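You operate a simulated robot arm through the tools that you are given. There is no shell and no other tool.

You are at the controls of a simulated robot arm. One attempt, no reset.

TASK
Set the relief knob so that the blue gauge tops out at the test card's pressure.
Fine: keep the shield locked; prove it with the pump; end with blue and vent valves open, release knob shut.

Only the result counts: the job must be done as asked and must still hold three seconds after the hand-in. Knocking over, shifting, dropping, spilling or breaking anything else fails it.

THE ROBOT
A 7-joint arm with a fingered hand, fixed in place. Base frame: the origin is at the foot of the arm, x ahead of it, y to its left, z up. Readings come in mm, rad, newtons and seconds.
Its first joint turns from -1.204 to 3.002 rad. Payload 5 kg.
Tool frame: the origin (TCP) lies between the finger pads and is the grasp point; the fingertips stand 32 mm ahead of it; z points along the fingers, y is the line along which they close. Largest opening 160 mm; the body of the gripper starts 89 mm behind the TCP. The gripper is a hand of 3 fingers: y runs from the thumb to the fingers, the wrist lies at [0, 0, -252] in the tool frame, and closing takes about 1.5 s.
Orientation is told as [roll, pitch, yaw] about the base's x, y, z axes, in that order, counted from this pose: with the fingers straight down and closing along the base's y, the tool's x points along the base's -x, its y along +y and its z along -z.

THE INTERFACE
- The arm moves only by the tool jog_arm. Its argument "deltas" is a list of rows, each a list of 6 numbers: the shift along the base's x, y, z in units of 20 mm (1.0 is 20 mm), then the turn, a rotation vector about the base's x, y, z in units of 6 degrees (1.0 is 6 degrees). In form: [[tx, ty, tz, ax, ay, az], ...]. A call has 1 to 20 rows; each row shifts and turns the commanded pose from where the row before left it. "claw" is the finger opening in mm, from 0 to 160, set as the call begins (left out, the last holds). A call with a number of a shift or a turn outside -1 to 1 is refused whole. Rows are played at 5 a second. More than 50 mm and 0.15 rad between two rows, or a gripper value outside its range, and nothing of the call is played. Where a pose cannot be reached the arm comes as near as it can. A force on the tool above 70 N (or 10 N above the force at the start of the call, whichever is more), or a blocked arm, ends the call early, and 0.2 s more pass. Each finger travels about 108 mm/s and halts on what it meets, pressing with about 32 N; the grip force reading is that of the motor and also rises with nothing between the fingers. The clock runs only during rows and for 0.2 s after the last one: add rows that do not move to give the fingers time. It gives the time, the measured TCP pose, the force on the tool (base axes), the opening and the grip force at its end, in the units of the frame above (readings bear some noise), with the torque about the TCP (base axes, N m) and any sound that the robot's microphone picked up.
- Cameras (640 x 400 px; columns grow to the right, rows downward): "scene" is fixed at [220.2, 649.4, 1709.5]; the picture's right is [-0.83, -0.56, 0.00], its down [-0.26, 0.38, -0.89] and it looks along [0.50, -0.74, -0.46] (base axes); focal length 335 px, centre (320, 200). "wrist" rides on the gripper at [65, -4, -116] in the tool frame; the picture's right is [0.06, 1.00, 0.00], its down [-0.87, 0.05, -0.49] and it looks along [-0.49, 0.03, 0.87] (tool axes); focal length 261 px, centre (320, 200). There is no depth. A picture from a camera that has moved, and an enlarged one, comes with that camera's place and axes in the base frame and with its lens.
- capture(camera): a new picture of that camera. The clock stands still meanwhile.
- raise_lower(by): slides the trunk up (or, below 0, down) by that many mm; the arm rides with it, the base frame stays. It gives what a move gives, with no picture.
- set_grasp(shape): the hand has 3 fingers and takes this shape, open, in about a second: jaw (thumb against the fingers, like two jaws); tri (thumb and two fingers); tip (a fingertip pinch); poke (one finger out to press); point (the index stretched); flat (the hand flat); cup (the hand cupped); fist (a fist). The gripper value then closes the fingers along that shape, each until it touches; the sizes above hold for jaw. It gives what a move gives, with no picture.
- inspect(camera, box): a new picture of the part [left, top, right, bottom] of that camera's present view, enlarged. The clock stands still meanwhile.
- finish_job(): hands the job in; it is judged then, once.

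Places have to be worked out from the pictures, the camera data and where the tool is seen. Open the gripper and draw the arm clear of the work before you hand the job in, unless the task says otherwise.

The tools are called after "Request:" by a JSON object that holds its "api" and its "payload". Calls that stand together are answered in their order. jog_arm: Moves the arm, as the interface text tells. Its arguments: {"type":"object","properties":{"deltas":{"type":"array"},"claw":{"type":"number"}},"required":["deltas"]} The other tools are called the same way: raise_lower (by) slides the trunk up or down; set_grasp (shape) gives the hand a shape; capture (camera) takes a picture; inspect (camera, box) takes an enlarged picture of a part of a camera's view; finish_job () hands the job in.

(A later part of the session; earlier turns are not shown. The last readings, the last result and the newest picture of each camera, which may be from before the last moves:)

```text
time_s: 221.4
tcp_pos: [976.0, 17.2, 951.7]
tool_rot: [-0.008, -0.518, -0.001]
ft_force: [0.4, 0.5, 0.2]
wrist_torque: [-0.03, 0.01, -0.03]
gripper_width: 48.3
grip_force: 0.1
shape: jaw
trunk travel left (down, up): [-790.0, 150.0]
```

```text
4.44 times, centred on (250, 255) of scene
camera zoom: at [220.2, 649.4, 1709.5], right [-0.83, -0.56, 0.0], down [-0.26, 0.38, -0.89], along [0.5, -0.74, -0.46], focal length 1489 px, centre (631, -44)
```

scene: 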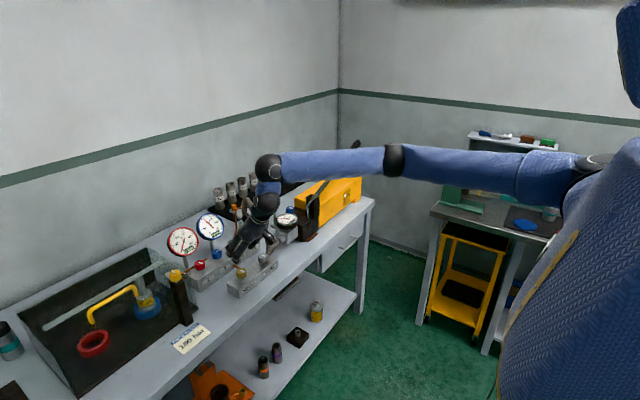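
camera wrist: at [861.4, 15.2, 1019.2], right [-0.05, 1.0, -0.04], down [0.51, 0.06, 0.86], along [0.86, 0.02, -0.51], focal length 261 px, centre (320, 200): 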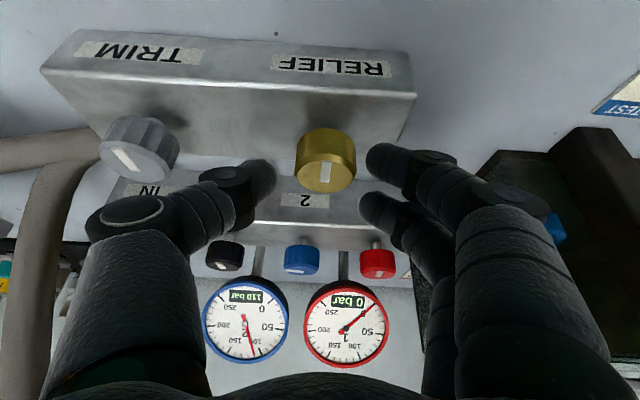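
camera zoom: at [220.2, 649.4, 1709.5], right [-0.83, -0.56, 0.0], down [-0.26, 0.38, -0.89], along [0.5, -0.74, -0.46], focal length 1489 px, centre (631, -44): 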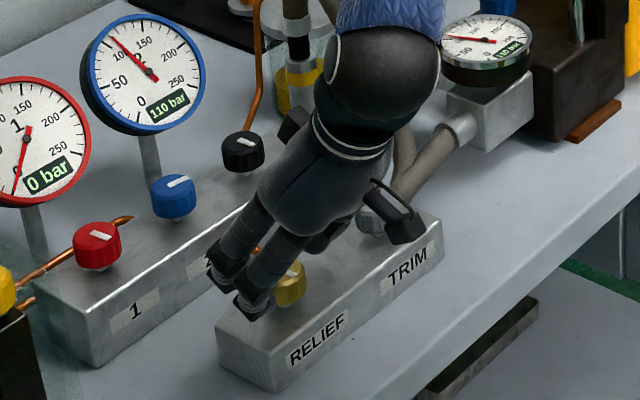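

Centre +2.5 mm in y, go down the last 14 mm and grip.

Request:
{"api": "jog_arm", "payload": {"deltas": [[0, 0.12, -0.35, 0, 0, 0], [0, 0, -0.35, 0, 0, 0]], "claw": 48}}

Request:
{"api": "inspect", "payload": {"camera": "wrist", "box": [190, 80, 450, 240]}}

```text
time_s: 222.0
tcp_pos: [975.3, 20.3, 938.1]
tool_rot: [-0.009, -0.518, -0.002]
ft_force: [-0.7, -0.3, 0.6]
wrist_torque: [0.01, 0.01, -0.03]
gripper_width: 48.1
grip_force: 0.1
shape: jaw
trunk travel left (down, up): [-790.0, 150.0]
```

```text
2.46 times, centred on (320, 160) of wrist
camera zoom: at [861.0, 17.9, 1005.4], right [-0.05, 1.0, -0.04], down [0.51, 0.06, 0.86], along [0.86, 0.02, -0.51], focal length 642 px, centre (320, 298)
```

zoom: 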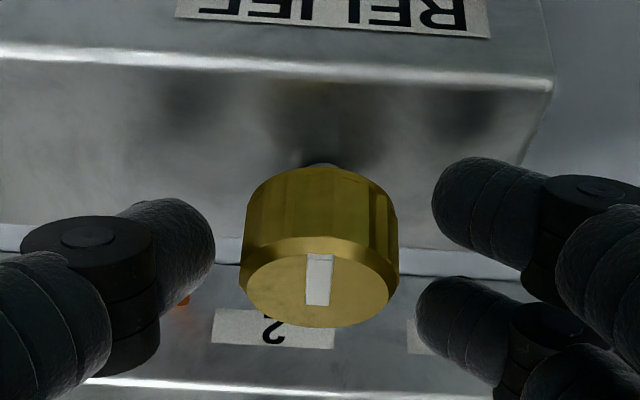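

Centred. Grip and turn counter-clockwise 24° to see the gauge response.

Request:
{"api": "jog_arm", "payload": {"deltas": [[0, 0, 0, 0, 0, 0], [0, 0, 0, 0, 0, 0], [0, 0, 0, 0, 0, 0], [0, 0, 0, 0, 0, 0], [0.002, -0.034, 0, 0, 0, 1], [0.005, -0.034, 0, 0, 0, 1], [0.009, -0.033, 0, 0, 0, 1], [0.012, -0.032, 0, 0, 0, 1], [0, 0, 0, 0, 0, 0], [0, 0, 0, 0, 0, 0]], "claw": 20}}

Request:
{"api": "inspect", "payload": {"camera": "wrist", "box": [190, 80, 450, 240]}}

Request:
{"api": "inspect", "payload": {"camera": "scene", "box": [180, 205, 250, 255]}}

```text
time_s: 224.2
tcp_pos: [975.1, 16.2, 937.3]
tool_rot: [-0.009, -0.518, 0.415]
ft_force: [9.0, -11.3, 3.6]
wrist_torque: [-0.32, -0.18, -0.15]
gripper_width: 25.0
grip_force: 31.6
shape: jaw
trunk travel left (down, up): [-790.0, 150.0]
```

```text
2.46 times, centred on (320, 160) of wrist
camera zoom: at [872.3, -31.1, 1004.9], right [-0.45, 0.89, -0.04], down [0.44, 0.26, 0.86], along [0.78, 0.37, -0.51], focal length 642 px, centre (320, 298)
```

zoom: 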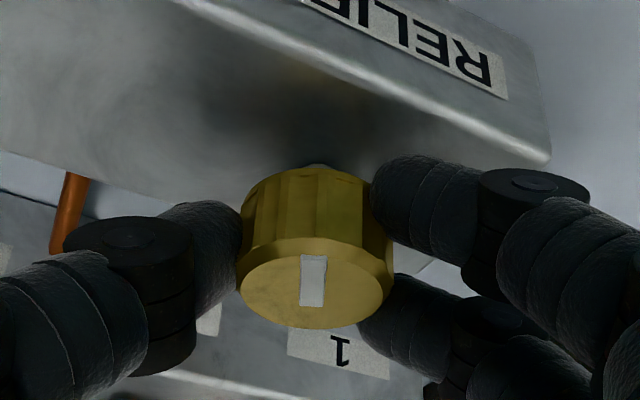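

```text
8.00 times, centred on (215, 230) of scene
camera zoom: at [220.2, 649.4, 1709.5], right [-0.83, -0.56, 0.0], down [-0.26, 0.38, -0.89], along [0.5, -0.74, -0.46], focal length 2680 px, centre (1160, -40)
```

zoom: 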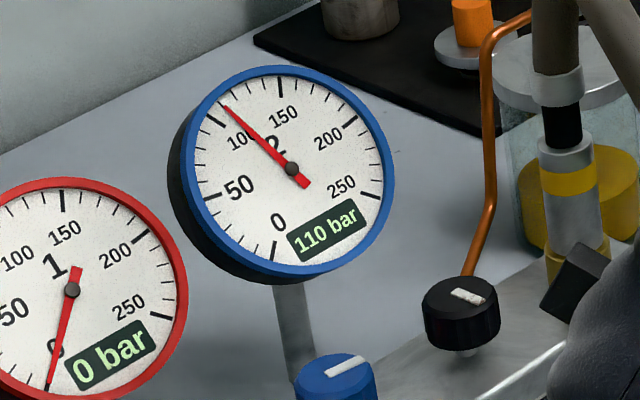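

No change yet (110). Turn another 24° counter-clockwise to see whether the pressure bleeds.

Request:
{"api": "jog_arm", "payload": {"deltas": [[0.016, -0.031, 0, 0, 0, 1], [0.018, -0.029, 0, 0, 0, 1], [0.021, -0.028, 0, 0, 0, 1], [0.023, -0.026, 0, 0, 0, 1], [0, 0, 0, 0, 0, 0], [0, 0, 0, 0, 0, 0], [0, 0, 0, 0, 0, 0], [0, 0, 0, 0, 0, 0]]}}

Request:
{"api": "inspect", "payload": {"camera": "wrist", "box": [190, 80, 450, 240]}}

Request:
{"api": "inspect", "payload": {"camera": "scene", "box": [180, 205, 250, 255]}}

```text
time_s: 226.0
tcp_pos: [976.9, 15.3, 937.5]
tool_rot: [-0.008, -0.52, 0.835]
ft_force: [5.3, -22.3, 3.2]
wrist_torque: [-0.51, -0.26, -0.24]
gripper_width: 25.7
grip_force: 32.0
shape: jaw
trunk travel left (down, up): [-790.0, 150.0]
```

```text
2.46 times, centred on (320, 160) of wrist
camera zoom: at [902.4, -71.3, 1004.7], right [-0.77, 0.63, -0.04], down [0.3, 0.42, 0.86], along [0.56, 0.65, -0.51], focal length 642 px, centre (320, 298)
```

zoom: 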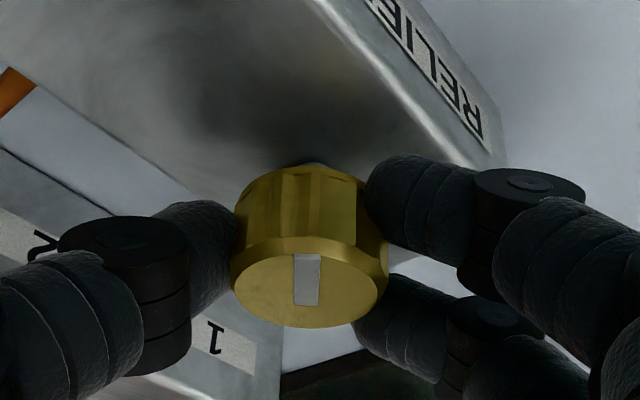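

```text
8.00 times, centred on (215, 230) of scene
camera zoom: at [220.2, 649.4, 1709.5], right [-0.83, -0.56, 0.0], down [-0.26, 0.38, -0.89], along [0.5, -0.74, -0.46], focal length 2680 px, centre (1160, -40)
```

zoom: 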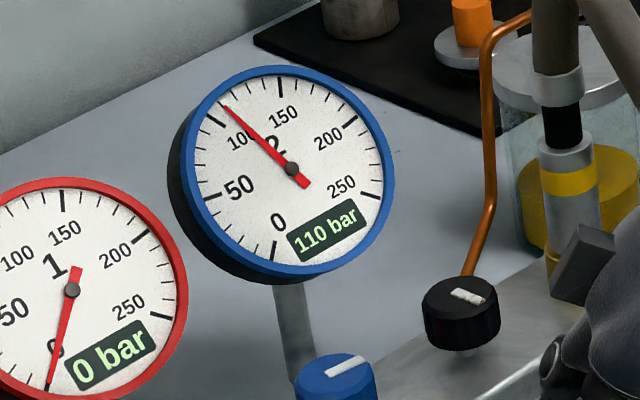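

Still 110 bar. Turn clockwise back through zero to -24° to see if the gauge reacts in that direction.

Request:
{"api": "jog_arm", "payload": {"deltas": [[-0.023, 0.026, 0, 0, 0, -1], [-0.021, 0.028, 0, 0, 0, -1], [-0.018, 0.029, 0, 0, 0, -1], [-0.016, 0.031, 0, 0, 0, -1], [-0.012, 0.032, 0, 0, 0, -1], [-0.009, 0.033, 0, 0, 0, -1], [-0.005, 0.034, 0, 0, 0, -1], [-0.002, 0.034, 0, 0, 0, -1], [0.002, 0.034, 0, 0, 0, -1], [0.005, 0.034, 0, 0, 0, -1], [0.009, 0.033, 0, 0, 0, -1], [0.012, 0.032, 0, 0, 0, -1], [0, 0, 0, 0, 0, 0], [0, 0, 0, 0, 0, 0]]}}

Request:
{"api": "inspect", "payload": {"camera": "wrist", "box": [190, 80, 450, 240]}}

Request:
{"api": "inspect", "payload": {"camera": "scene", "box": [180, 205, 250, 255]}}

```text
time_s: 229.0
tcp_pos: [974.9, 24.0, 936.5]
tool_rot: [-0.008, -0.517, -0.421]
ft_force: [19.9, -4.0, 8.9]
wrist_torque: [0.09, -0.46, 0.04]
gripper_width: 25.0
grip_force: 31.9
shape: jaw
trunk travel left (down, up): [-790.0, 150.0]
```

```text
2.46 times, centred on (320, 160) of wrist
camera zoom: at [870.1, 68.1, 1004.7], right [0.36, 0.93, -0.04], down [0.49, -0.16, 0.86], along [0.79, -0.33, -0.51], focal length 642 px, centre (320, 298)
```

zoom: 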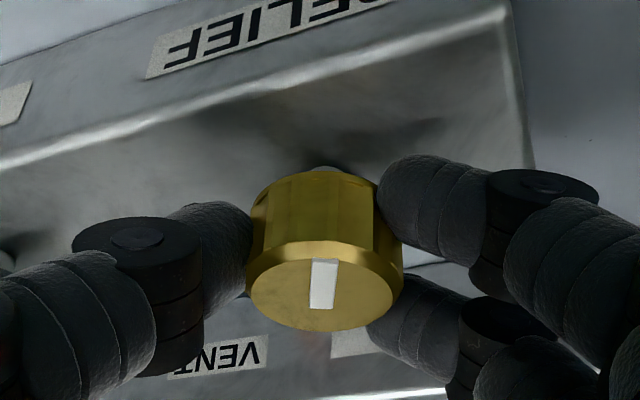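

```text
8.00 times, centred on (215, 230) of scene
camera zoom: at [220.2, 649.4, 1709.5], right [-0.83, -0.56, 0.0], down [-0.26, 0.38, -0.89], along [0.5, -0.74, -0.46], focal length 2680 px, centre (1160, -40)
```

zoom: 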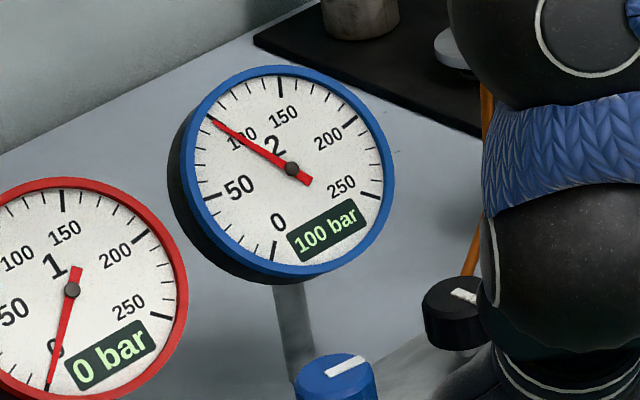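

Now it reads 100 bar at -24°: so counter-clockwise raises the setting, and it bleeds live when lowered. I'll calibrate the slope better by going further clockwise to -48° and reading the needle.

Request:
{"api": "jog_arm", "payload": {"deltas": [[0.016, 0.031, 0, 0, 0, -1], [0.018, 0.029, 0, 0, 0, -1], [0.021, 0.028, 0, 0, 0, -1], [0.023, 0.026, 0, 0, 0, -1], [0, 0, 0, 0, 0, 0], [0, 0, 0, 0, 0, 0], [0, 0, 0, 0, 0, 0]]}}

Request:
{"api": "inspect", "payload": {"camera": "wrist", "box": [190, 80, 450, 240]}}

Request:
{"api": "inspect", "payload": {"camera": "scene", "box": [190, 210, 235, 245]}}

```text
time_s: 230.6
tcp_pos: [976.4, 26.4, 936.7]
tool_rot: [-0.008, -0.518, -0.839]
ft_force: [15.8, -0.4, 9.9]
wrist_torque: [0.16, -0.51, 0.07]
gripper_width: 25.0
grip_force: 32.2
shape: jaw
trunk travel left (down, up): [-790.0, 150.0]
```

```text
2.46 times, centred on (320, 160) of wrist
camera zoom: at [898.3, 109.5, 1004.7], right [0.71, 0.7, -0.04], down [0.39, -0.34, 0.86], along [0.59, -0.62, -0.51], focal length 642 px, centre (320, 298)
```

zoom: 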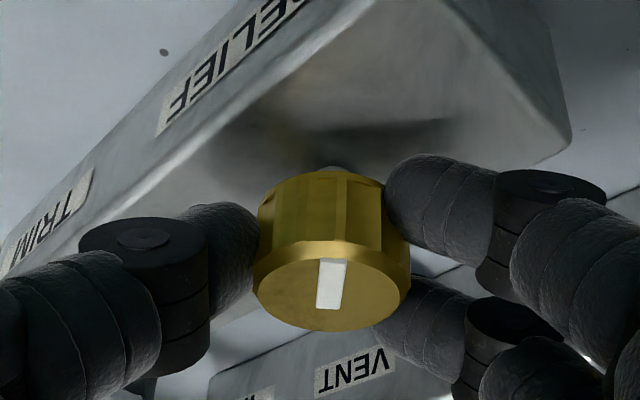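

```text
11.43 times, centred on (212, 228) of scene
camera zoom: at [220.2, 649.4, 1709.5], right [-0.83, -0.56, 0.0], down [-0.26, 0.38, -0.89], along [0.5, -0.74, -0.46], focal length 3828 px, centre (1549, -114)
```

zoom: 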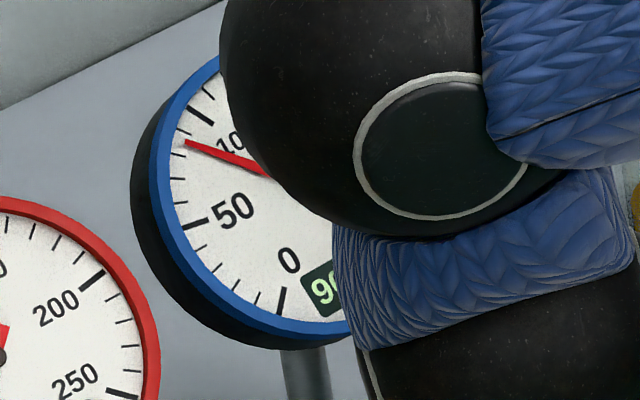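

Consistent: 10 bar per 24° (110 at 0°, 100 at -24°, 90 at -48°). So 150 bar needs +96° counter-clockwise from the start. First rotate from -48° to +48°.

Request:
{"api": "jog_arm", "payload": {"deltas": [[-0.024, -0.024, 0, 0, 0, 1], [-0.022, -0.027, 0, 0, 0, 1], [-0.019, -0.029, 0, 0, 0, 1], [-0.016, -0.031, 0, 0, 0, 1], [-0.012, -0.032, 0, 0, 0, 1], [-0.009, -0.033, 0, 0, 0, 1], [-0.005, -0.034, 0, 0, 0, 1], [-0.002, -0.034, 0, 0, 0, 1], [0.002, -0.034, 0, 0, 0, 1], [0.005, -0.034, 0, 0, 0, 1], [0.009, -0.033, 0, 0, 0, 1], [0.012, -0.032, 0, 0, 0, 1], [0.016, -0.031, 0, 0, 0, 1], [0.019, -0.029, 0, 0, 0, 1], [0.022, -0.027, 0, 0, 0, 1], [0.024, -0.024, 0, 0, 0, 1], [0, 0, 0, 0, 0, 0]]}}

Request:
{"api": "inspect", "payload": {"camera": "wrist", "box": [190, 80, 450, 240]}}

```text
time_s: 234.2
tcp_pos: [976.2, 14.0, 936.2]
tool_rot: [-0.01, -0.519, 0.835]
ft_force: [7.6, -18.2, 6.0]
wrist_torque: [-0.44, -0.28, -0.2]
gripper_width: 25.7
grip_force: 31.9
shape: jaw
trunk travel left (down, up): [-790.0, 150.0]
```

```text
2.46 times, centred on (320, 160) of wrist
camera zoom: at [902.2, -71.8, 1004.5], right [-0.77, 0.63, -0.04], down [0.3, 0.42, 0.86], along [0.56, 0.65, -0.51], focal length 642 px, centre (320, 298)
```

zoom: 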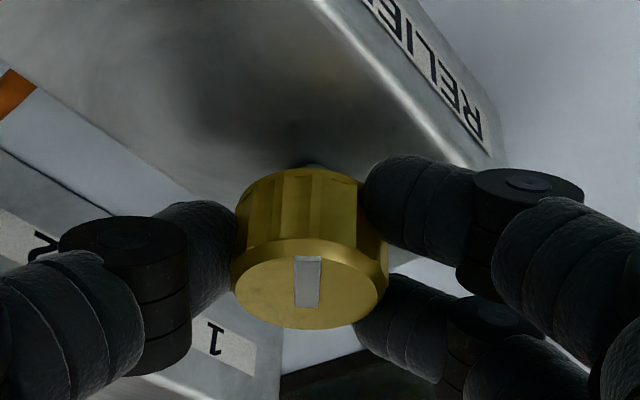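

Knob at +48°. Open, rotate the hand back ~50° about the knob, and check the pointer before re-gripping.

Request:
{"api": "jog_arm", "payload": {"deltas": [[0, 0, 0, 0, 0, 0], [0, 0, 0, 0, 0, 0], [0, 0, 0, 0, 0, 0], [0.08, -0.07, 0, 0, 0, 0], [-0.025, 0.025, 0, 0, 0, -1], [-0.02, 0.03, 0, 0, 0, -1], [-0.015, 0.03, 0, 0, 0, -1], [-0.01, 0.03, 0, 0, 0, -1], [-0.005, 0.03, 0, 0, 0, -1], [0, 0.03, 0, 0, 0, -1], [0, 0.03, 0, 0, 0, -1], [0, 0.03, 0, 0, 0, -1]], "claw": 50}}

Request:
{"api": "inspect", "payload": {"camera": "wrist", "box": [190, 80, 450, 240]}}

```text
time_s: 236.8
tcp_pos: [976.2, 21.1, 937.5]
tool_rot: [-0.011, -0.519, -0.004]
ft_force: [0.6, 0.7, 0.5]
wrist_torque: [-0.01, -0.01, 0.02]
gripper_width: 49.7
grip_force: 0.0
shape: jaw
trunk travel left (down, up): [-790.0, 150.0]
```

```text
2.46 times, centred on (320, 160) of wrist
camera zoom: at [862.4, 17.9, 1005.3], right [-0.05, 1.0, -0.04], down [0.51, 0.06, 0.86], along [0.86, 0.02, -0.51], focal length 642 px, centre (320, 298)
```

zoom: 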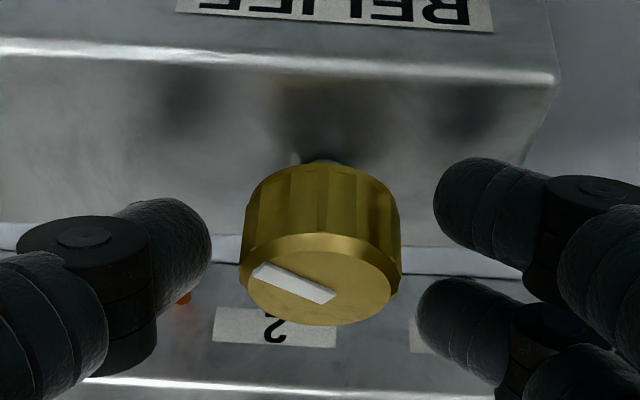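

Pointer reads ~50° as expected and the hand is centred. Grip and turn another 48° counter-clockwise.

Request:
{"api": "jog_arm", "payload": {"deltas": [[0, 0, 0, 0, 0, 0], [0, 0, 0, 0, 0, 0], [0, 0, 0, 0, 0, 0], [0, 0, 0, 0, 0, 0], [0.002, -0.034, 0, 0, 0, 1], [0.005, -0.034, 0, 0, 0, 1], [0.009, -0.033, 0, 0, 0, 1], [0.012, -0.032, 0, 0, 0, 1], [0.016, -0.031, 0, 0, 0, 1], [0.019, -0.029, 0, 0, 0, 1], [0.022, -0.027, 0, 0, 0, 1], [0.024, -0.024, 0, 0, 0, 1], [0, 0, 0, 0, 0, 0]], "claw": 20}}

Request:
{"api": "inspect", "payload": {"camera": "wrist", "box": [190, 80, 450, 240]}}

```text
time_s: 239.6
tcp_pos: [978.7, 14.1, 938.0]
tool_rot: [-0.008, -0.521, 0.836]
ft_force: [7.8, -7.2, 4.9]
wrist_torque: [-0.19, -0.16, -0.08]
gripper_width: 25.8
grip_force: 32.1
shape: jaw
trunk travel left (down, up): [-790.0, 150.0]
```

```text
2.46 times, centred on (320, 160) of wrist
camera zoom: at [904.6, -72.0, 1004.6], right [-0.77, 0.63, -0.04], down [0.3, 0.42, 0.86], along [0.56, 0.65, -0.51], focal length 642 px, centre (320, 298)
```

zoom: 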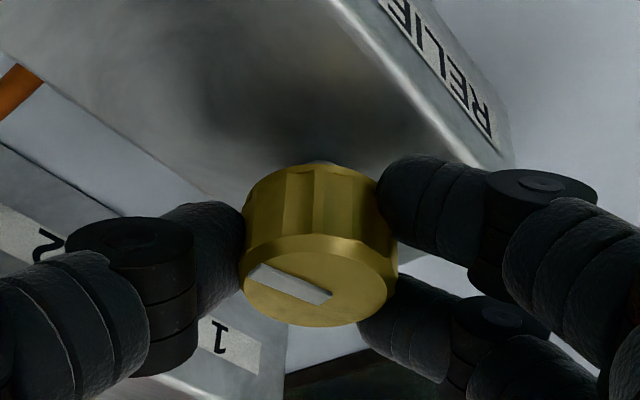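

Knob now ~+96°. Open, lift straight up, and verify the pointer from the scene camera.

Request:
{"api": "jog_arm", "payload": {"deltas": [[0, 0, 0, 0, 0, 0], [0, 0, 0, 0, 0, 0], [0, 0, 0, 0, 0, 0], [0, 0, 0.3, 0, 0, 0], [0, 0, 0.8, 0, 0, 0], [0, 0, 1, 0, 0, 0], [-0.5, 0, 1, 0, 0, -1], [-1, 0, 0.5, 0, 0, -1], [-1, -0.5, 0.5, 0, 0, -1], [-1, -0.5, 0.5, 0, 0, -1], [-1, -0.5, 0.5, 0, 0, -1], [-1, -0.5, 0.5, 0, 0, -1], [0, 0, 0, 0, 0, -1], [0, 0, 0, 0, 0, -1]], "claw": 50}}

Request:
{"api": "inspect", "payload": {"camera": "scene", "box": [180, 230, 280, 300]}}

Request:
{"api": "capture", "payload": {"camera": "wrist"}}

```text
time_s: 242.6
tcp_pos: [868.9, -26.2, 1050.0]
tool_rot: [-0.009, -0.517, -0.003]
ft_force: [-0.7, -0.2, 0.3]
wrist_torque: [0.01, 0.0, 0.01]
gripper_width: 49.7
grip_force: 0.0
shape: jaw
trunk travel left (down, up): [-790.0, 150.0]
```

```text
5.71 times, centred on (230, 265) of scene
camera zoom: at [220.2, 649.4, 1709.5], right [-0.83, -0.56, 0.0], down [-0.26, 0.38, -0.89], along [0.5, -0.74, -0.46], focal length 1914 px, centre (834, -171)
```

zoom: 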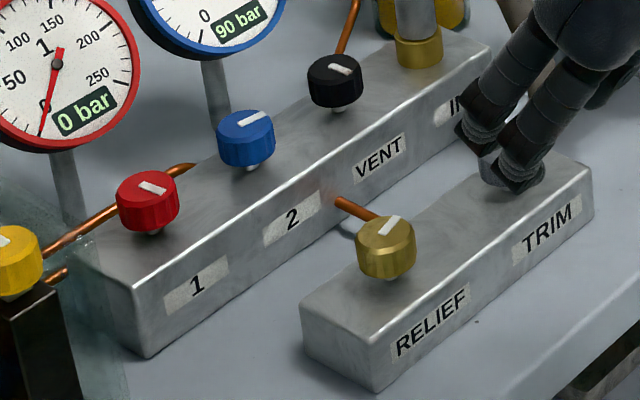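

```text
taken
camera wrist: at [754.1, -27.9, 1116.9], right [-0.05, 1.0, -0.04], down [0.51, 0.06, 0.86], along [0.86, 0.02, -0.51], focal length 261 px, centre (320, 200)
```

wrist: 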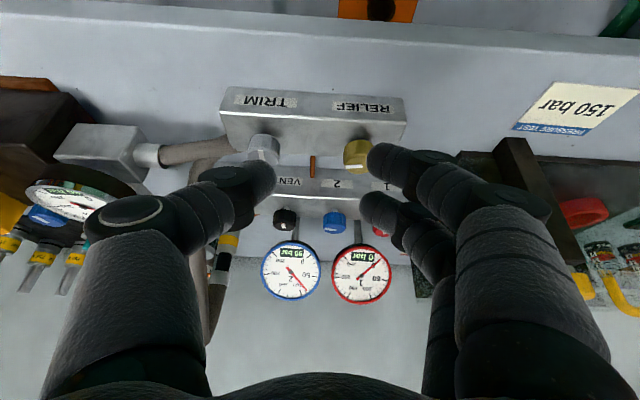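

RELIEF pointer is at ~97° — right for about 150 bar. Now back to the pump: retreat, rise, and bring the hand horizontal on the way to the right.

Request:
{"api": "jog_arm", "payload": {"deltas": [[-1, 0, 1, 0, 0, 0], [-1, -0.5, 1, 0, 0, 0], [-1, -1, 1, 0, -0.6, 0], [-1, -1, 1, 0, -0.6, 0], [-1, -1, 1, 0, -0.6, 0], [-0.5, -1, 1, 0, -0.6, 0], [-0.5, -1, 1, 0, -0.6, 0], [0, -1, 1, 0, -0.6, 0], [0, -1, 1, 0, -0.6, 0], [0, -1, 1, 0, -0.6, 0], [0, -1, 1, 0, -0.6, 0], [0, -1, 1, 0, -0.6, 0], [0, -1, 1, 0, -0.6, 0], [0, -1, 1, 0, -0.7, 0], [0, -1, 1, 0, -0.7, 0], [0, -1, 1, 0, 0, 0]], "claw": 90}}

Request:
{"api": "jog_arm", "payload": {"deltas": [[0, -1, 0, 0, 0, -0.65], [0, -1, 0, 0, 0, -0.65], [0, -1, 0, 0, 0, -0.65], [0, -1, 0, 0, 0, -0.65], [0, -1, 0, 0, 0, -0.65], [0, -1, 0, 0, 0, -0.65], [0, -1, 0, 0, 0, -0.65], [0, -1, 0, 0, 0, -0.65], [0, -1, 0, 0, 0, -0.15]]}}

Request:
{"api": "raise_lower", "payload": {"by": -170}}

Request:
{"api": "capture", "payload": {"camera": "scene"}}

Request:
{"api": "capture", "payload": {"camera": "wrist"}}

```text
time_s: 246.0
tcp_pos: [746.6, -316.3, 1369.1]
tool_rot: [-0.006, -1.357, -0.004]
ft_force: [-0.2, -0.1, 0.1]
wrist_torque: [-0.01, -0.02, 0.02]
gripper_width: 89.4
grip_force: 0.0
shape: jaw
trunk travel left (down, up): [-790.0, 150.0]
```

```text
time_s: 248.0
tcp_pos: [758.4, -504.8, 1375.6]
tool_rot: [0.006, -1.354, -0.577]
ft_force: [-0.2, -0.1, 0.0]
wrist_torque: [0.01, 0.01, -0.01]
gripper_width: 89.8
grip_force: 0.0
shape: jaw
out of reach, approached as far as the arm can: row 8
trunk travel left (down, up): [-790.0, 150.0]
```

```text
time_s: 249.9
tcp_pos: [761.2, -504.6, 1203.8]
tool_rot: [0.003, -1.353, -0.569]
ft_force: [-0.2, -0.2, -0.2]
wrist_torque: [-0.01, -0.02, -0.03]
gripper_width: 89.5
grip_force: 0.0
shape: jaw
trunk travel left (down, up): [-620.0, 320.0]
```

```text
taken
```

scene: 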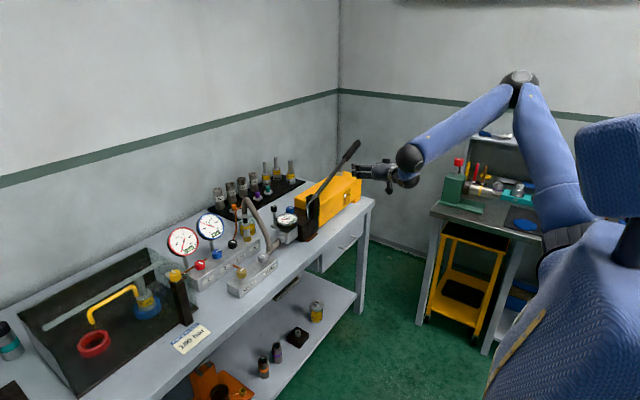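

```text
taken
camera wrist: at [650.2, -439.7, 1164.5], right [0.52, 0.85, -0.06], down [-0.22, 0.2, 0.95], along [0.82, -0.49, 0.29], focal length 261 px, centre (320, 200)
```

wrist: 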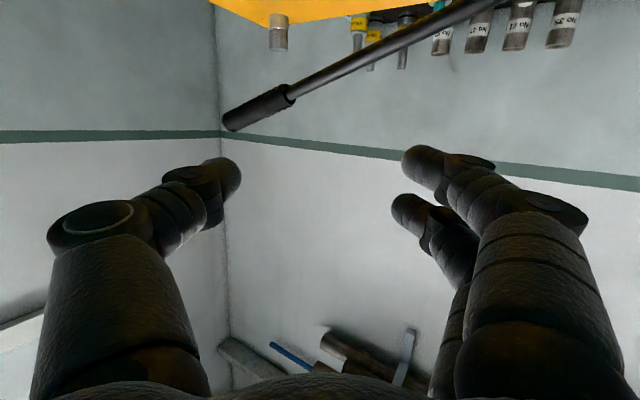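

Elbow went up this time; I'll see if the lever approach works in this posture. Roll the hand 90° and move to the pre-grasp.

Request:
{"api": "jog_arm", "payload": {"deltas": [[0, 0, 0, 0.823, -0.526, -0.215], [0, 0, 0, 0.823, -0.526, -0.215], [0, 0, 0, 0.823, -0.526, -0.215], [0, 0, 0, 0.823, -0.526, -0.215], [0, 0, 0, 0.823, -0.526, -0.215], [0, 0, 0, 0.823, -0.526, -0.215], [0, 0, 0, 0.823, -0.526, -0.215], [0, 0, 0, 0.823, -0.526, -0.215], [0, 0, 0, 0.823, -0.526, -0.215], [0, 0, 0, 0.823, -0.526, -0.215], [0, 0, 0, 0.823, -0.526, -0.215], [0, 0, 0, 0.823, -0.526, -0.215], [0, 0, 0, 0.823, -0.526, -0.215], [0, 0, 0, 0.823, -0.526, -0.215], [0, 0, 0, 0.823, -0.526, -0.215]]}}

Request:
{"api": "jog_arm", "payload": {"deltas": [[0.63, -0.99, -0.17, 0, 0, 0], [0.63, -0.99, -0.17, 0, 0, 0], [0.63, -0.99, -0.17, 0, 0, 0], [0.63, -0.99, -0.17, 0, 0, 0], [0.63, -0.99, -0.17, 0, 0, 0], [0.63, -0.99, -0.17, 0, 0, 0], [0.63, -0.99, -0.17, 0, 0, 0], [0.63, -0.99, -0.17, 0, 0, 0], [0.63, -0.99, -0.17, 0, 0, 0], [0.63, -0.99, -0.17, 0, 0, 0]]}}

Request:
{"api": "capture", "payload": {"camera": "scene"}}

Request:
{"api": "capture", "payload": {"camera": "wrist"}}

```text
time_s: 253.1
tcp_pos: [784.0, -556.9, 1209.1]
tool_rot: [1.357, 0.004, -2.133]
ft_force: [-0.9, -0.7, 0.1]
wrist_torque: [0.0, 0.01, 0.03]
gripper_width: 89.8
grip_force: 0.1
shape: jaw
out of reach, approached as far as the arm can: row 11, 12, 13, 14, 15
trunk travel left (down, up): [-620.0, 320.0]
```

```text
time_s: 255.3
tcp_pos: [909.6, -754.2, 1174.9]
tool_rot: [1.354, 0.001, -2.142]
ft_force: [-0.8, 0.3, 0.2]
wrist_torque: [0.01, 0.02, 0.03]
gripper_width: 89.4
grip_force: 0.0
shape: jaw
trunk travel left (down, up): [-620.0, 320.0]
```

```text
taken
```

scene: 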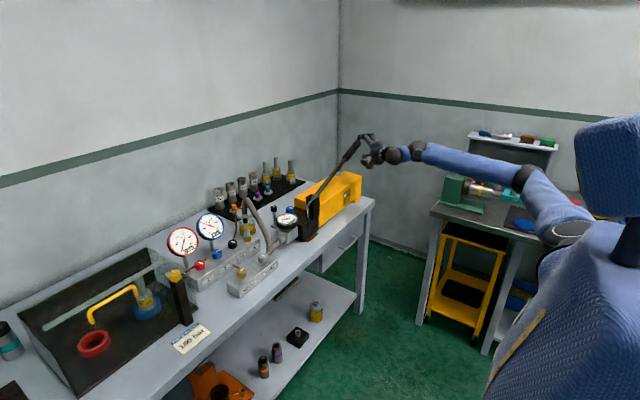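

```text
taken
camera wrist: at [848.7, -638.0, 1195.2], right [0.21, -0.06, 0.97], down [-0.86, -0.48, 0.16], along [0.46, -0.88, -0.16], focal length 261 px, centre (320, 200)
```

wrist: 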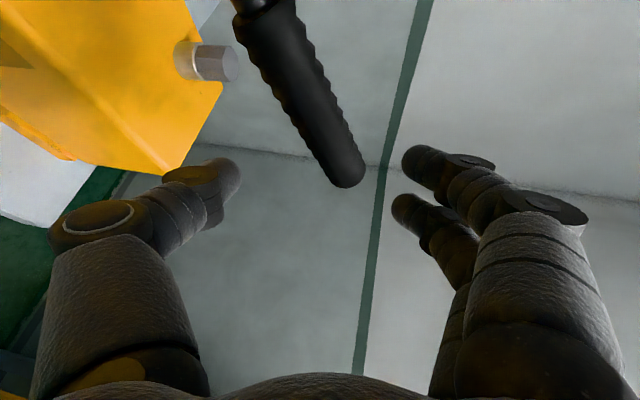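

Reached. Advance onto the handle (target ≈(984,-768,1153)).

Request:
{"api": "jog_arm", "payload": {"deltas": [[0.94, -0.17, -0.27, 0, 0, 0], [0.94, -0.17, -0.27, 0, 0, 0], [0.94, -0.17, -0.27, 0, 0, 0], [0.9, -0.17, -0.27, 0, 0, 0]]}}

Request:
{"api": "jog_arm", "payload": {"deltas": [[0, 0, 0, 0, 0, 0], [0, 0, 0, 0, 0, 0], [0, 0, 0, 0, 0, 0]], "claw": 48}}

Request:
{"api": "capture", "payload": {"camera": "wrist"}}

```text
time_s: 256.3
tcp_pos: [984.3, -768.6, 1154.2]
tool_rot: [1.355, 0.0, -2.143]
ft_force: [-0.3, -0.3, -0.2]
wrist_torque: [0.0, 0.03, -0.01]
gripper_width: 89.4
grip_force: 0.1
shape: jaw
trunk travel left (down, up): [-620.0, 320.0]
```

```text
time_s: 257.1
tcp_pos: [983.3, -765.9, 1155.3]
tool_rot: [1.357, 0.001, -2.14]
ft_force: [-0.1, -1.7, 3.1]
wrist_torque: [-0.06, -0.04, -0.03]
gripper_width: 50.4
grip_force: 0.1
shape: jaw
trunk travel left (down, up): [-620.0, 320.0]
```

```text
taken
camera wrist: at [923.0, -650.1, 1175.2], right [0.21, -0.06, 0.98], down [-0.86, -0.48, 0.16], along [0.46, -0.88, -0.16], focal length 261 px, centre (320, 200)
```

wrist: 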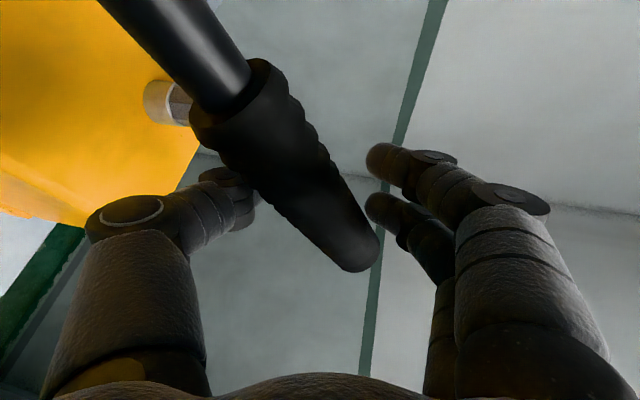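

In place. Two full strokes in one call, then read the gauge.

Request:
{"api": "jog_arm", "payload": {"deltas": [[0, -0.18, -1, 0, 0, 0], [0, -0.16, -1, 0, 0, 0], [0, -0.14, -1, 0, 0, 0], [0, -0.12, -1, 0, 0, 0], [0, -0.1, -1, 0, 0, 0], [0, 0, -0.25, 0, 0, 0], [0, 0.02, 0.9, 0, 0, 0], [0, 0.1, 0.9, 0, 0, 0], [0, 0.12, 0.9, 0, 0, 0], [0, 0.14, 0.9, 0, 0, 0], [0, 0.16, 0.9, 0, 0, 0], [0, 0.16, 0.75, 0, 0, 0], [0, -0.18, -1, 0, 0, 0], [0, -0.16, -1, 0, 0, 0], [0, -0.14, -1, 0, 0, 0], [0, -0.12, -1, 0, 0, 0], [0, -0.1, -1, 0, 0, 0], [0, 0, -0.25, 0, 0, 0]]}}

Request:
{"api": "inspect", "payload": {"camera": "scene", "box": [180, 205, 250, 255]}}

Request:
{"api": "inspect", "payload": {"camera": "scene", "box": [260, 110, 420, 240]}}

```text
time_s: 260.9
tcp_pos: [984.2, -782.7, 1048.2]
tool_rot: [1.355, 0.003, -2.141]
ft_force: [25.4, -10.1, 3.9]
wrist_torque: [0.56, 0.18, -0.14]
gripper_width: 22.2
grip_force: 32.1
shape: jaw
trunk travel left (down, up): [-620.0, 320.0]
```

```text
8.00 times, centred on (215, 230) of scene
camera zoom: at [220.2, 649.4, 1709.5], right [-0.83, -0.56, 0.0], down [-0.26, 0.38, -0.89], along [0.5, -0.74, -0.46], focal length 2680 px, centre (1160, -40)
```

zoom: 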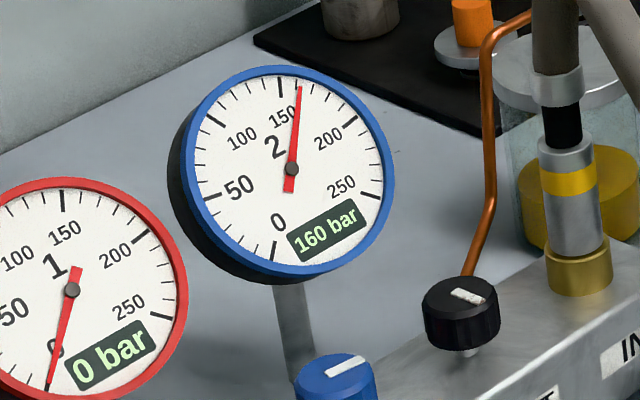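

```text
3.08 times, centred on (340, 175) of scene
camera zoom: at [220.2, 649.4, 1709.5], right [-0.83, -0.56, 0.0], down [-0.26, 0.38, -0.89], along [0.5, -0.74, -0.46], focal length 1031 px, centre (258, 277)
```

zoom: 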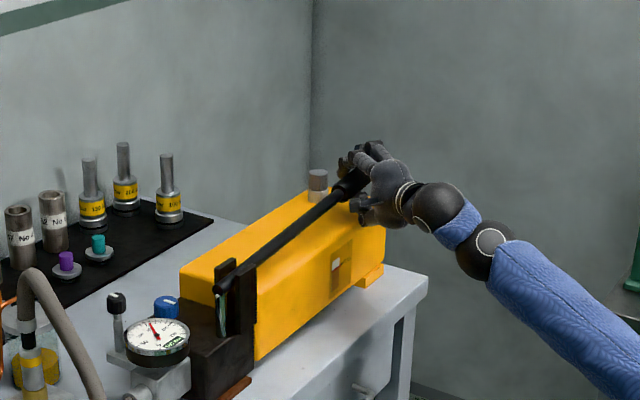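

Blue reads ~160 bar. The grip reading looks odd, so I check the hand before another stroke.

Request:
{"api": "capture", "payload": {"camera": "wrist"}}

```text
taken
camera wrist: at [923.3, -665.0, 1068.5], right [0.21, -0.06, 0.97], down [-0.86, -0.48, 0.16], along [0.46, -0.88, -0.16], focal length 261 px, centre (320, 200)
```

wrist: 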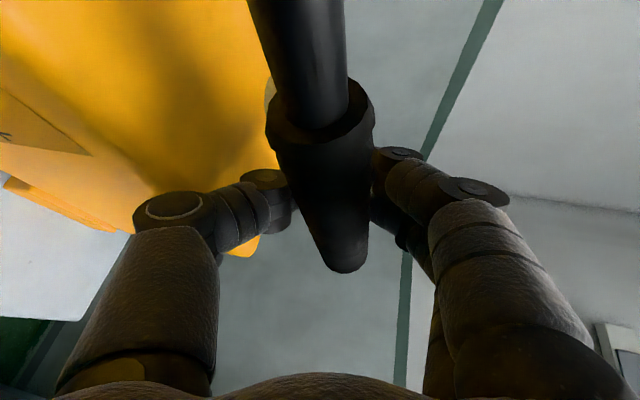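

The hand is just gripping the handle. One more full stroke to see where it tops out.

Request:
{"api": "jog_arm", "payload": {"deltas": [[0, 0, 0, 0, 0, 0], [0, 0.02, 0.9, 0, 0, 0], [0, 0.1, 0.9, 0, 0, 0], [0, 0.12, 0.9, 0, 0, 0], [0, 0.14, 0.9, 0, 0, 0], [0, 0.16, 0.9, 0, 0, 0], [0, 0.16, 0.8, 0, 0, 0], [0, -0.18, -1, 0, 0, 0], [0, -0.16, -1, 0, 0, 0], [0, -0.14, -1, 0, 0, 0], [0, -0.12, -1, 0, 0, 0], [0, -0.1, -1, 0, 0, 0], [0, 0, -0.2, 0, 0, 0]], "claw": 50}}

Request:
{"api": "inspect", "payload": {"camera": "scene", "box": [180, 205, 250, 255]}}

Request:
{"api": "inspect", "payload": {"camera": "scene", "box": [185, 205, 235, 240]}}

```text
time_s: 263.7
tcp_pos: [981.8, -782.2, 1052.6]
tool_rot: [1.357, 0.001, -2.14]
ft_force: [-6.3, 2.7, 9.6]
wrist_torque: [-0.28, -0.21, -0.09]
gripper_width: 54.2
grip_force: 0.0
shape: jaw
trunk travel left (down, up): [-620.0, 320.0]
```

```text
8.00 times, centred on (215, 230) of scene
camera zoom: at [220.2, 649.4, 1709.5], right [-0.83, -0.56, 0.0], down [-0.26, 0.38, -0.89], along [0.5, -0.74, -0.46], focal length 2680 px, centre (1160, -40)
```

zoom: 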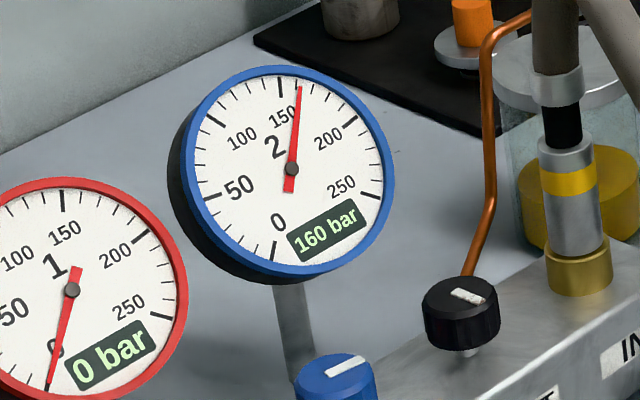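

```text
11.43 times, centred on (210, 222) of scene
camera zoom: at [220.2, 649.4, 1709.5], right [-0.83, -0.56, 0.0], down [-0.26, 0.38, -0.89], along [0.5, -0.74, -0.46], focal length 3828 px, centre (1577, -57)
```

zoom: 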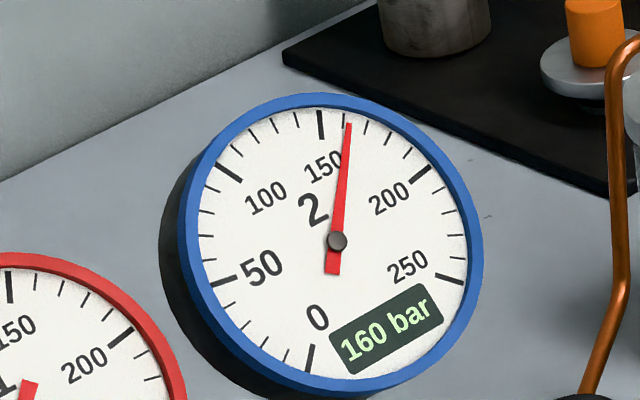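

It tops out at 160 (same on a repeated stroke), so the setting is ~155–165 — a bit high. I'll go back to RELIEF and lower it while watching the live bleed-down. Retrace the same path from the lever.

Request:
{"api": "jog_arm", "payload": {"deltas": [[0, 0, 0.3, 0, 0, 0], [0, 0, 0, 0, 0, 0], [-0.9, 0.17, 0.27, 0, 0, 0], [-0.94, 0.17, 0.5, 0, 0, 0], [-0.94, 0.17, 1, 0, 0, 0], [-0.94, 0.17, 1, 0, 0, 0], [-0.63, 0.99, 1, 0, 0, 0], [-0.63, 0.99, 1, 0, 0, 0], [-0.63, 0.99, 1, 0, 0, 0], [-0.63, 0.99, 1, 0, 0, 0], [-0.63, 0.99, 0.7, 0, 0, 0], [-0.63, 0.99, 0.5, 0, 0, 0], [-0.63, 0.99, 0.3, 0, 0, 0], [-0.63, 0.99, 0.3, 0, 0, 0], [-0.63, 0.99, 0, 0, 0, 0], [-0.63, 0.99, 0, 0, 0, 0]], "claw": 90}}

Request:
{"api": "jog_arm", "payload": {"deltas": [[0, 0, 0, -0.823, 0.526, 0.215], [0, 0, 0, -0.823, 0.526, 0.215], [0, 0, 0, -0.823, 0.526, 0.215], [0, 0, 0, -0.823, 0.526, 0.215], [0, 0, 0, -0.823, 0.526, 0.215], [0, 0, 0, -0.823, 0.526, 0.215], [0, 0, 0, -0.823, 0.526, 0.215], [0, 0, 0, -0.823, 0.526, 0.215], [0, 0, 0, -0.823, 0.526, 0.215], [0, 0, 0, -0.823, 0.526, 0.215], [0, 0, 0, -0.823, 0.526, 0.215], [0, 0, 0, -0.823, 0.526, 0.215], [0, 0, 0, -0.823, 0.526, 0.215], [0, 0, 0, -0.823, 0.526, 0.215], [0, 0, 0, -0.823, 0.526, 0.215]]}}

Request:
{"api": "capture", "payload": {"camera": "scene"}}

```text
time_s: 267.1
tcp_pos: [781.9, -570.4, 1229.0]
tool_rot: [1.355, 0.003, -2.139]
ft_force: [-0.6, -0.7, -0.2]
wrist_torque: [0.0, -0.02, -0.02]
gripper_width: 90.1
grip_force: 0.1
shape: jaw
trunk travel left (down, up): [-620.0, 320.0]
```

```text
time_s: 270.3
tcp_pos: [782.6, -570.5, 1229.5]
tool_rot: [-0.009, -1.355, -0.558]
ft_force: [0.2, -0.8, 0.2]
wrist_torque: [0.01, 0.03, 0.0]
gripper_width: 89.8
grip_force: 0.0
shape: jaw
trunk travel left (down, up): [-620.0, 320.0]
```

```text
taken
```

scene: 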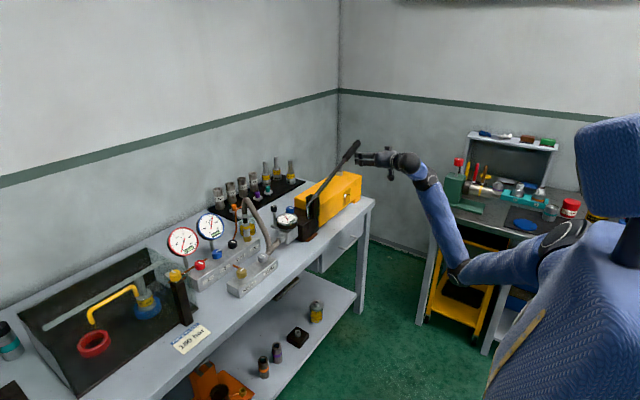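

The elbow dropped below here. To avoid the bad flip, I'll raise the trunk to the top and bring the hand low relative to the shoulder before tilting it down.

Request:
{"api": "jog_arm", "payload": {"deltas": [[-1, 0.5, -0.5, 0, 0, 0], [-1, 0.5, -0.5, 0, 0, 0], [-1, 0.5, -0.5, 0, 0, 0], [-1, 0.5, -1, 0, 0, 0], [-1, 0.5, -1, 0, 0, 0], [-1, 0.5, -1, 0, 0, 0], [-1, 0.5, -1, 0, 0, 0], [-0.5, 0.5, -1, 0, 0, 0], [0, 0.5, -1, 0, 0, 0], [0, 0.5, -1, 0, 0, 0]], "claw": 60}}

Request:
{"api": "raise_lower", "payload": {"by": 320}}

Request:
{"api": "jog_arm", "payload": {"deltas": [[0, 0, -1, 0, 0, 0], [0, 0, -1, 0, 0, 0], [0, 0, -1, 0, 0, 0], [0, 0, -1, 0, 0, 0], [0, 0, -1, 0, 0, 0], [0, 0, -1, 0, 0, 0], [0, 0, -1, 0, 0, 0], [0, 0, -1, 0, 0, 0], [0, 0, -1, 0, 0, 0], [0, 0, -1, 0, 0, 0], [0, 0, -1, 0, 0, 0], [0, 0, -1, 0, 0, 0], [0, 0, -1, 0, 0, 0], [0, 0, -1, 0, 0, 0], [0, 0, -1, 0, 0, 0], [0, 0, -1, 0, 0, 0]]}}

Request:
{"api": "inspect", "payload": {"camera": "scene", "box": [300, 0, 640, 300]}}

```text
time_s: 272.5
tcp_pos: [656.6, -478.1, 1055.5]
tool_rot: [-0.001, -1.354, -0.568]
ft_force: [0.0, 0.2, -0.6]
wrist_torque: [-0.03, -0.01, -0.01]
gripper_width: 60.2
grip_force: 0.1
shape: jaw
out of reach, approached as far as the arm can: row 7, 8
trunk travel left (down, up): [-620.0, 320.0]
```

```text
time_s: 275.7
tcp_pos: [657.1, -477.3, 1377.2]
tool_rot: [0.001, -1.355, -0.569]
ft_force: [-0.4, 0.4, -0.5]
wrist_torque: [-0.01, 0.02, 0.0]
gripper_width: 60.3
grip_force: 0.0
shape: jaw
trunk travel left (down, up): [-940.0, 0.0]
```

```text
time_s: 279.1
tcp_pos: [655.8, -478.6, 1056.3]
tool_rot: [-0.002, -1.354, -0.569]
ft_force: [0.1, 0.1, 0.9]
wrist_torque: [0.03, 0.02, 0.01]
gripper_width: 60.1
grip_force: 0.0
shape: jaw
trunk travel left (down, up): [-940.0, 0.0]
```

```text
1.33 times, centred on (470, 150) of scene
camera zoom: at [220.2, 649.4, 1709.5], right [-0.83, -0.56, 0.0], down [-0.26, 0.38, -0.89], along [0.5, -0.74, -0.46], focal length 447 px, centre (120, 267)
```

zoom: 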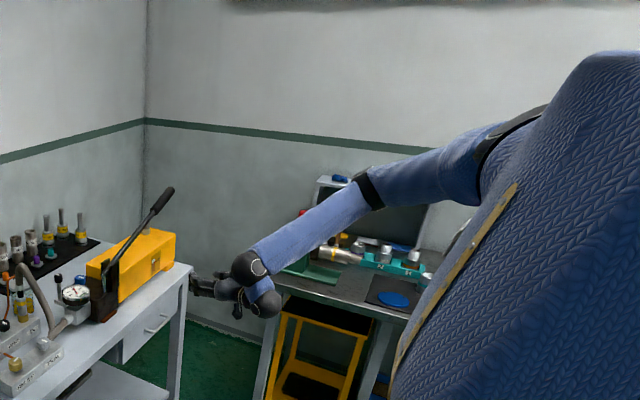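

Posture looks right (elbow outward, arm hanging forward). Undo yaw and tilt to 45° while moving toward the front of the manifold.

Request:
{"api": "jog_arm", "payload": {"deltas": [[0, 0.5, 0, 0, 0, 0.9], [0, 0.5, 0, 0, 0, 0.9], [0, 0.5, 0, 0, 0, 0.9], [0, 0.8, 0, 0, 0, 0.9], [0.3, 1, 0.3, 0, 0, 0.9], [0.5, 1, 0.5, 0, 0, 0.93], [0.7, 1, 0.5, 0, 0.9, 0], [0.7, 1, 0.5, 0, 0.9, 0], [0.7, 1, 0.8, 0, 0.9, 0], [0.7, 1, 0.8, 0, 0.9, 0], [0.7, 1, 0.8, 0, 0.9, 0], [0.7, 1, 0.8, 0, 0.9, 0], [0.7, 1, 0.8, 0, 0, 0], [0.7, 1, 0.8, 0, 0, 0], [0.7, 1, 0.3, 0, 0, 0], [0.7, 1, 0, 0, 0, 0], [0.7, 1, 0, 0, 0, 0], [0.7, 1, 0, 0, 0, 0]]}}

Request:
{"api": "inspect", "payload": {"camera": "scene", "box": [300, 0, 640, 300]}}

```text
time_s: 282.9
tcp_pos: [793.3, -93.0, 1195.5]
tool_rot: [-0.05, -0.787, -0.015]
ft_force: [0.3, -0.7, 0.9]
wrist_torque: [0.01, 0.04, 0.04]
gripper_width: 60.2
grip_force: 0.0
shape: jaw
out of reach, approached as far as the arm can: row 5, 6, 7, 8, 9, 10
trunk travel left (down, up): [-940.0, 0.0]
```

```text
1.33 times, centred on (470, 150) of scene
camera zoom: at [220.2, 649.4, 1709.5], right [-0.83, -0.56, 0.0], down [-0.26, 0.38, -0.89], along [0.5, -0.74, -0.46], focal length 447 px, centre (120, 267)
```

zoom: 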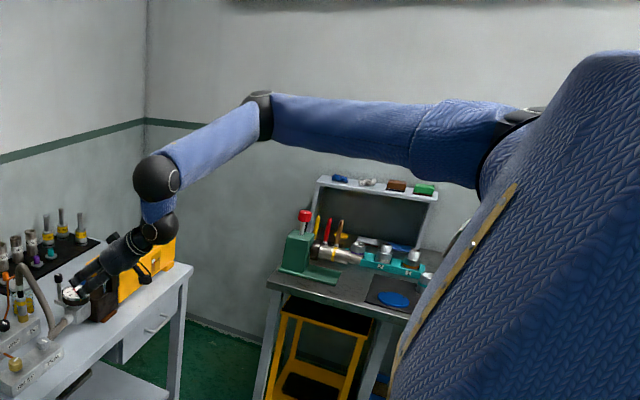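

Good — elbow level and outward, the right branch. Lower the trunk 150 mm and move above RELIEF with 30° tilt.

Request:
{"api": "raise_lower", "payload": {"by": -150}}

Request:
{"api": "jog_arm", "payload": {"deltas": [[0.9, 0.8, 0.3, 0.4, 0.8, 0.1], [0.9, 0.8, 0.3, 0, 0.9, 0], [0.9, 0.8, 0, 0, 0.9, 0], [0.9, 0.8, 0, 0, 0, 0], [0.9, 0.8, 0, 0, 0, 0], [0.9, 0.8, 0, 0, 0, 0], [0.9, 0.7, 0, 0, 0, 0], [0.9, 0.2, -0.3, 0, 0, 0], [0.9, 0, -0.5, 0, 0, 0]], "claw": 50}}

Request:
{"api": "capture", "payload": {"camera": "wrist"}}

Request:
{"api": "inspect", "payload": {"camera": "scene", "box": [180, 205, 250, 255]}}

```text
time_s: 284.7
tcp_pos: [792.5, -91.1, 1046.7]
tool_rot: [-0.051, -0.79, -0.016]
ft_force: [-1.1, -0.8, 0.0]
wrist_torque: [-0.04, 0.01, 0.0]
gripper_width: 59.8
grip_force: 0.1
shape: jaw
trunk travel left (down, up): [-790.0, 150.0]
```

```text
time_s: 286.7
tcp_pos: [955.7, 21.3, 1040.4]
tool_rot: [-0.006, -0.516, -0.035]
ft_force: [-0.4, 0.8, -0.2]
wrist_torque: [0.0, -0.02, 0.0]
gripper_width: 50.2
grip_force: 0.1
shape: jaw
trunk travel left (down, up): [-790.0, 150.0]
```

```text
taken
camera wrist: at [843.4, 22.2, 1107.8], right [-0.02, 1.0, -0.04], down [0.52, 0.04, 0.86], along [0.86, 0.0, -0.52], focal length 261 px, centre (320, 200)
```

wrist: 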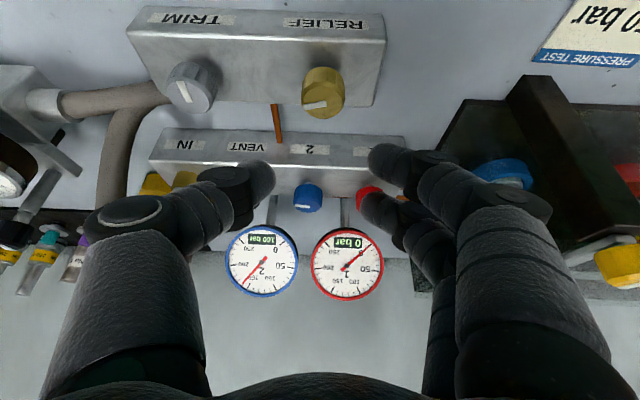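

```text
8.00 times, centred on (215, 230) of scene
camera zoom: at [220.2, 649.4, 1709.5], right [-0.83, -0.56, 0.0], down [-0.26, 0.38, -0.89], along [0.5, -0.74, -0.46], focal length 2680 px, centre (1160, -40)
```

zoom: 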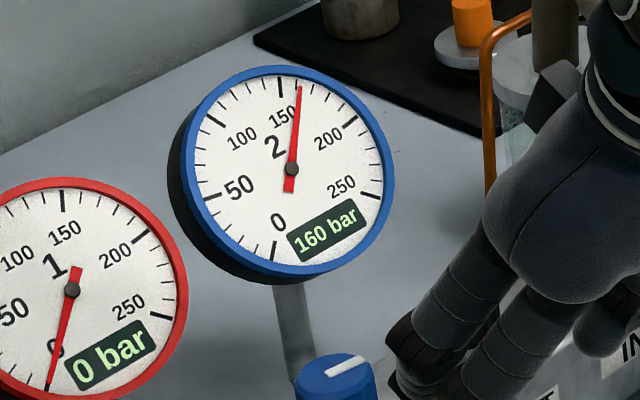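

Blue still holds 160. Descend onto RELIEF again.

Request:
{"api": "jog_arm", "payload": {"deltas": [[0.17, -0.01, -0.85, 0, 0, 0], [0.17, -0.01, -0.85, 0, 0, 0], [0.17, -0.01, -0.85, 0, 0, 0], [0.17, -0.01, -0.85, 0, 0, 0], [0.17, -0.01, -0.85, 0, 0, 0], [0.17, -0.01, -0.85, 0, 0, 0]], "claw": 50}}

Request:
{"api": "inspect", "payload": {"camera": "wrist", "box": [190, 80, 450, 240]}}

```text
time_s: 288.1
tcp_pos: [975.5, 19.5, 939.1]
tool_rot: [-0.005, -0.515, -0.038]
ft_force: [0.0, 0.3, 0.2]
wrist_torque: [-0.02, 0.02, 0.0]
gripper_width: 50.5
grip_force: 0.0
shape: jaw
trunk travel left (down, up): [-790.0, 150.0]
```

```text
2.46 times, centred on (320, 160) of wrist
camera zoom: at [861.6, 20.1, 1008.0], right [-0.02, 1.0, -0.04], down [0.52, 0.04, 0.86], along [0.86, 0.0, -0.52], focal length 642 px, centre (320, 298)
```

zoom: 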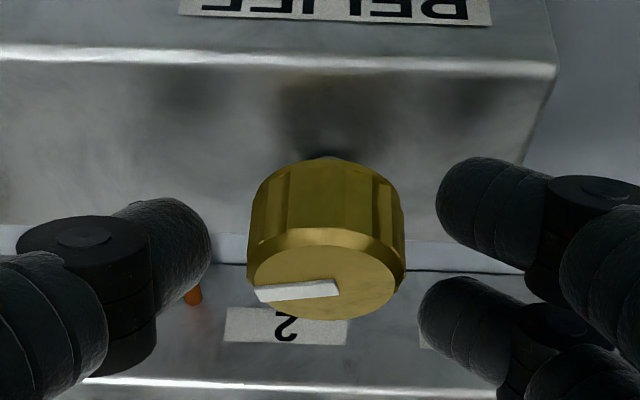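

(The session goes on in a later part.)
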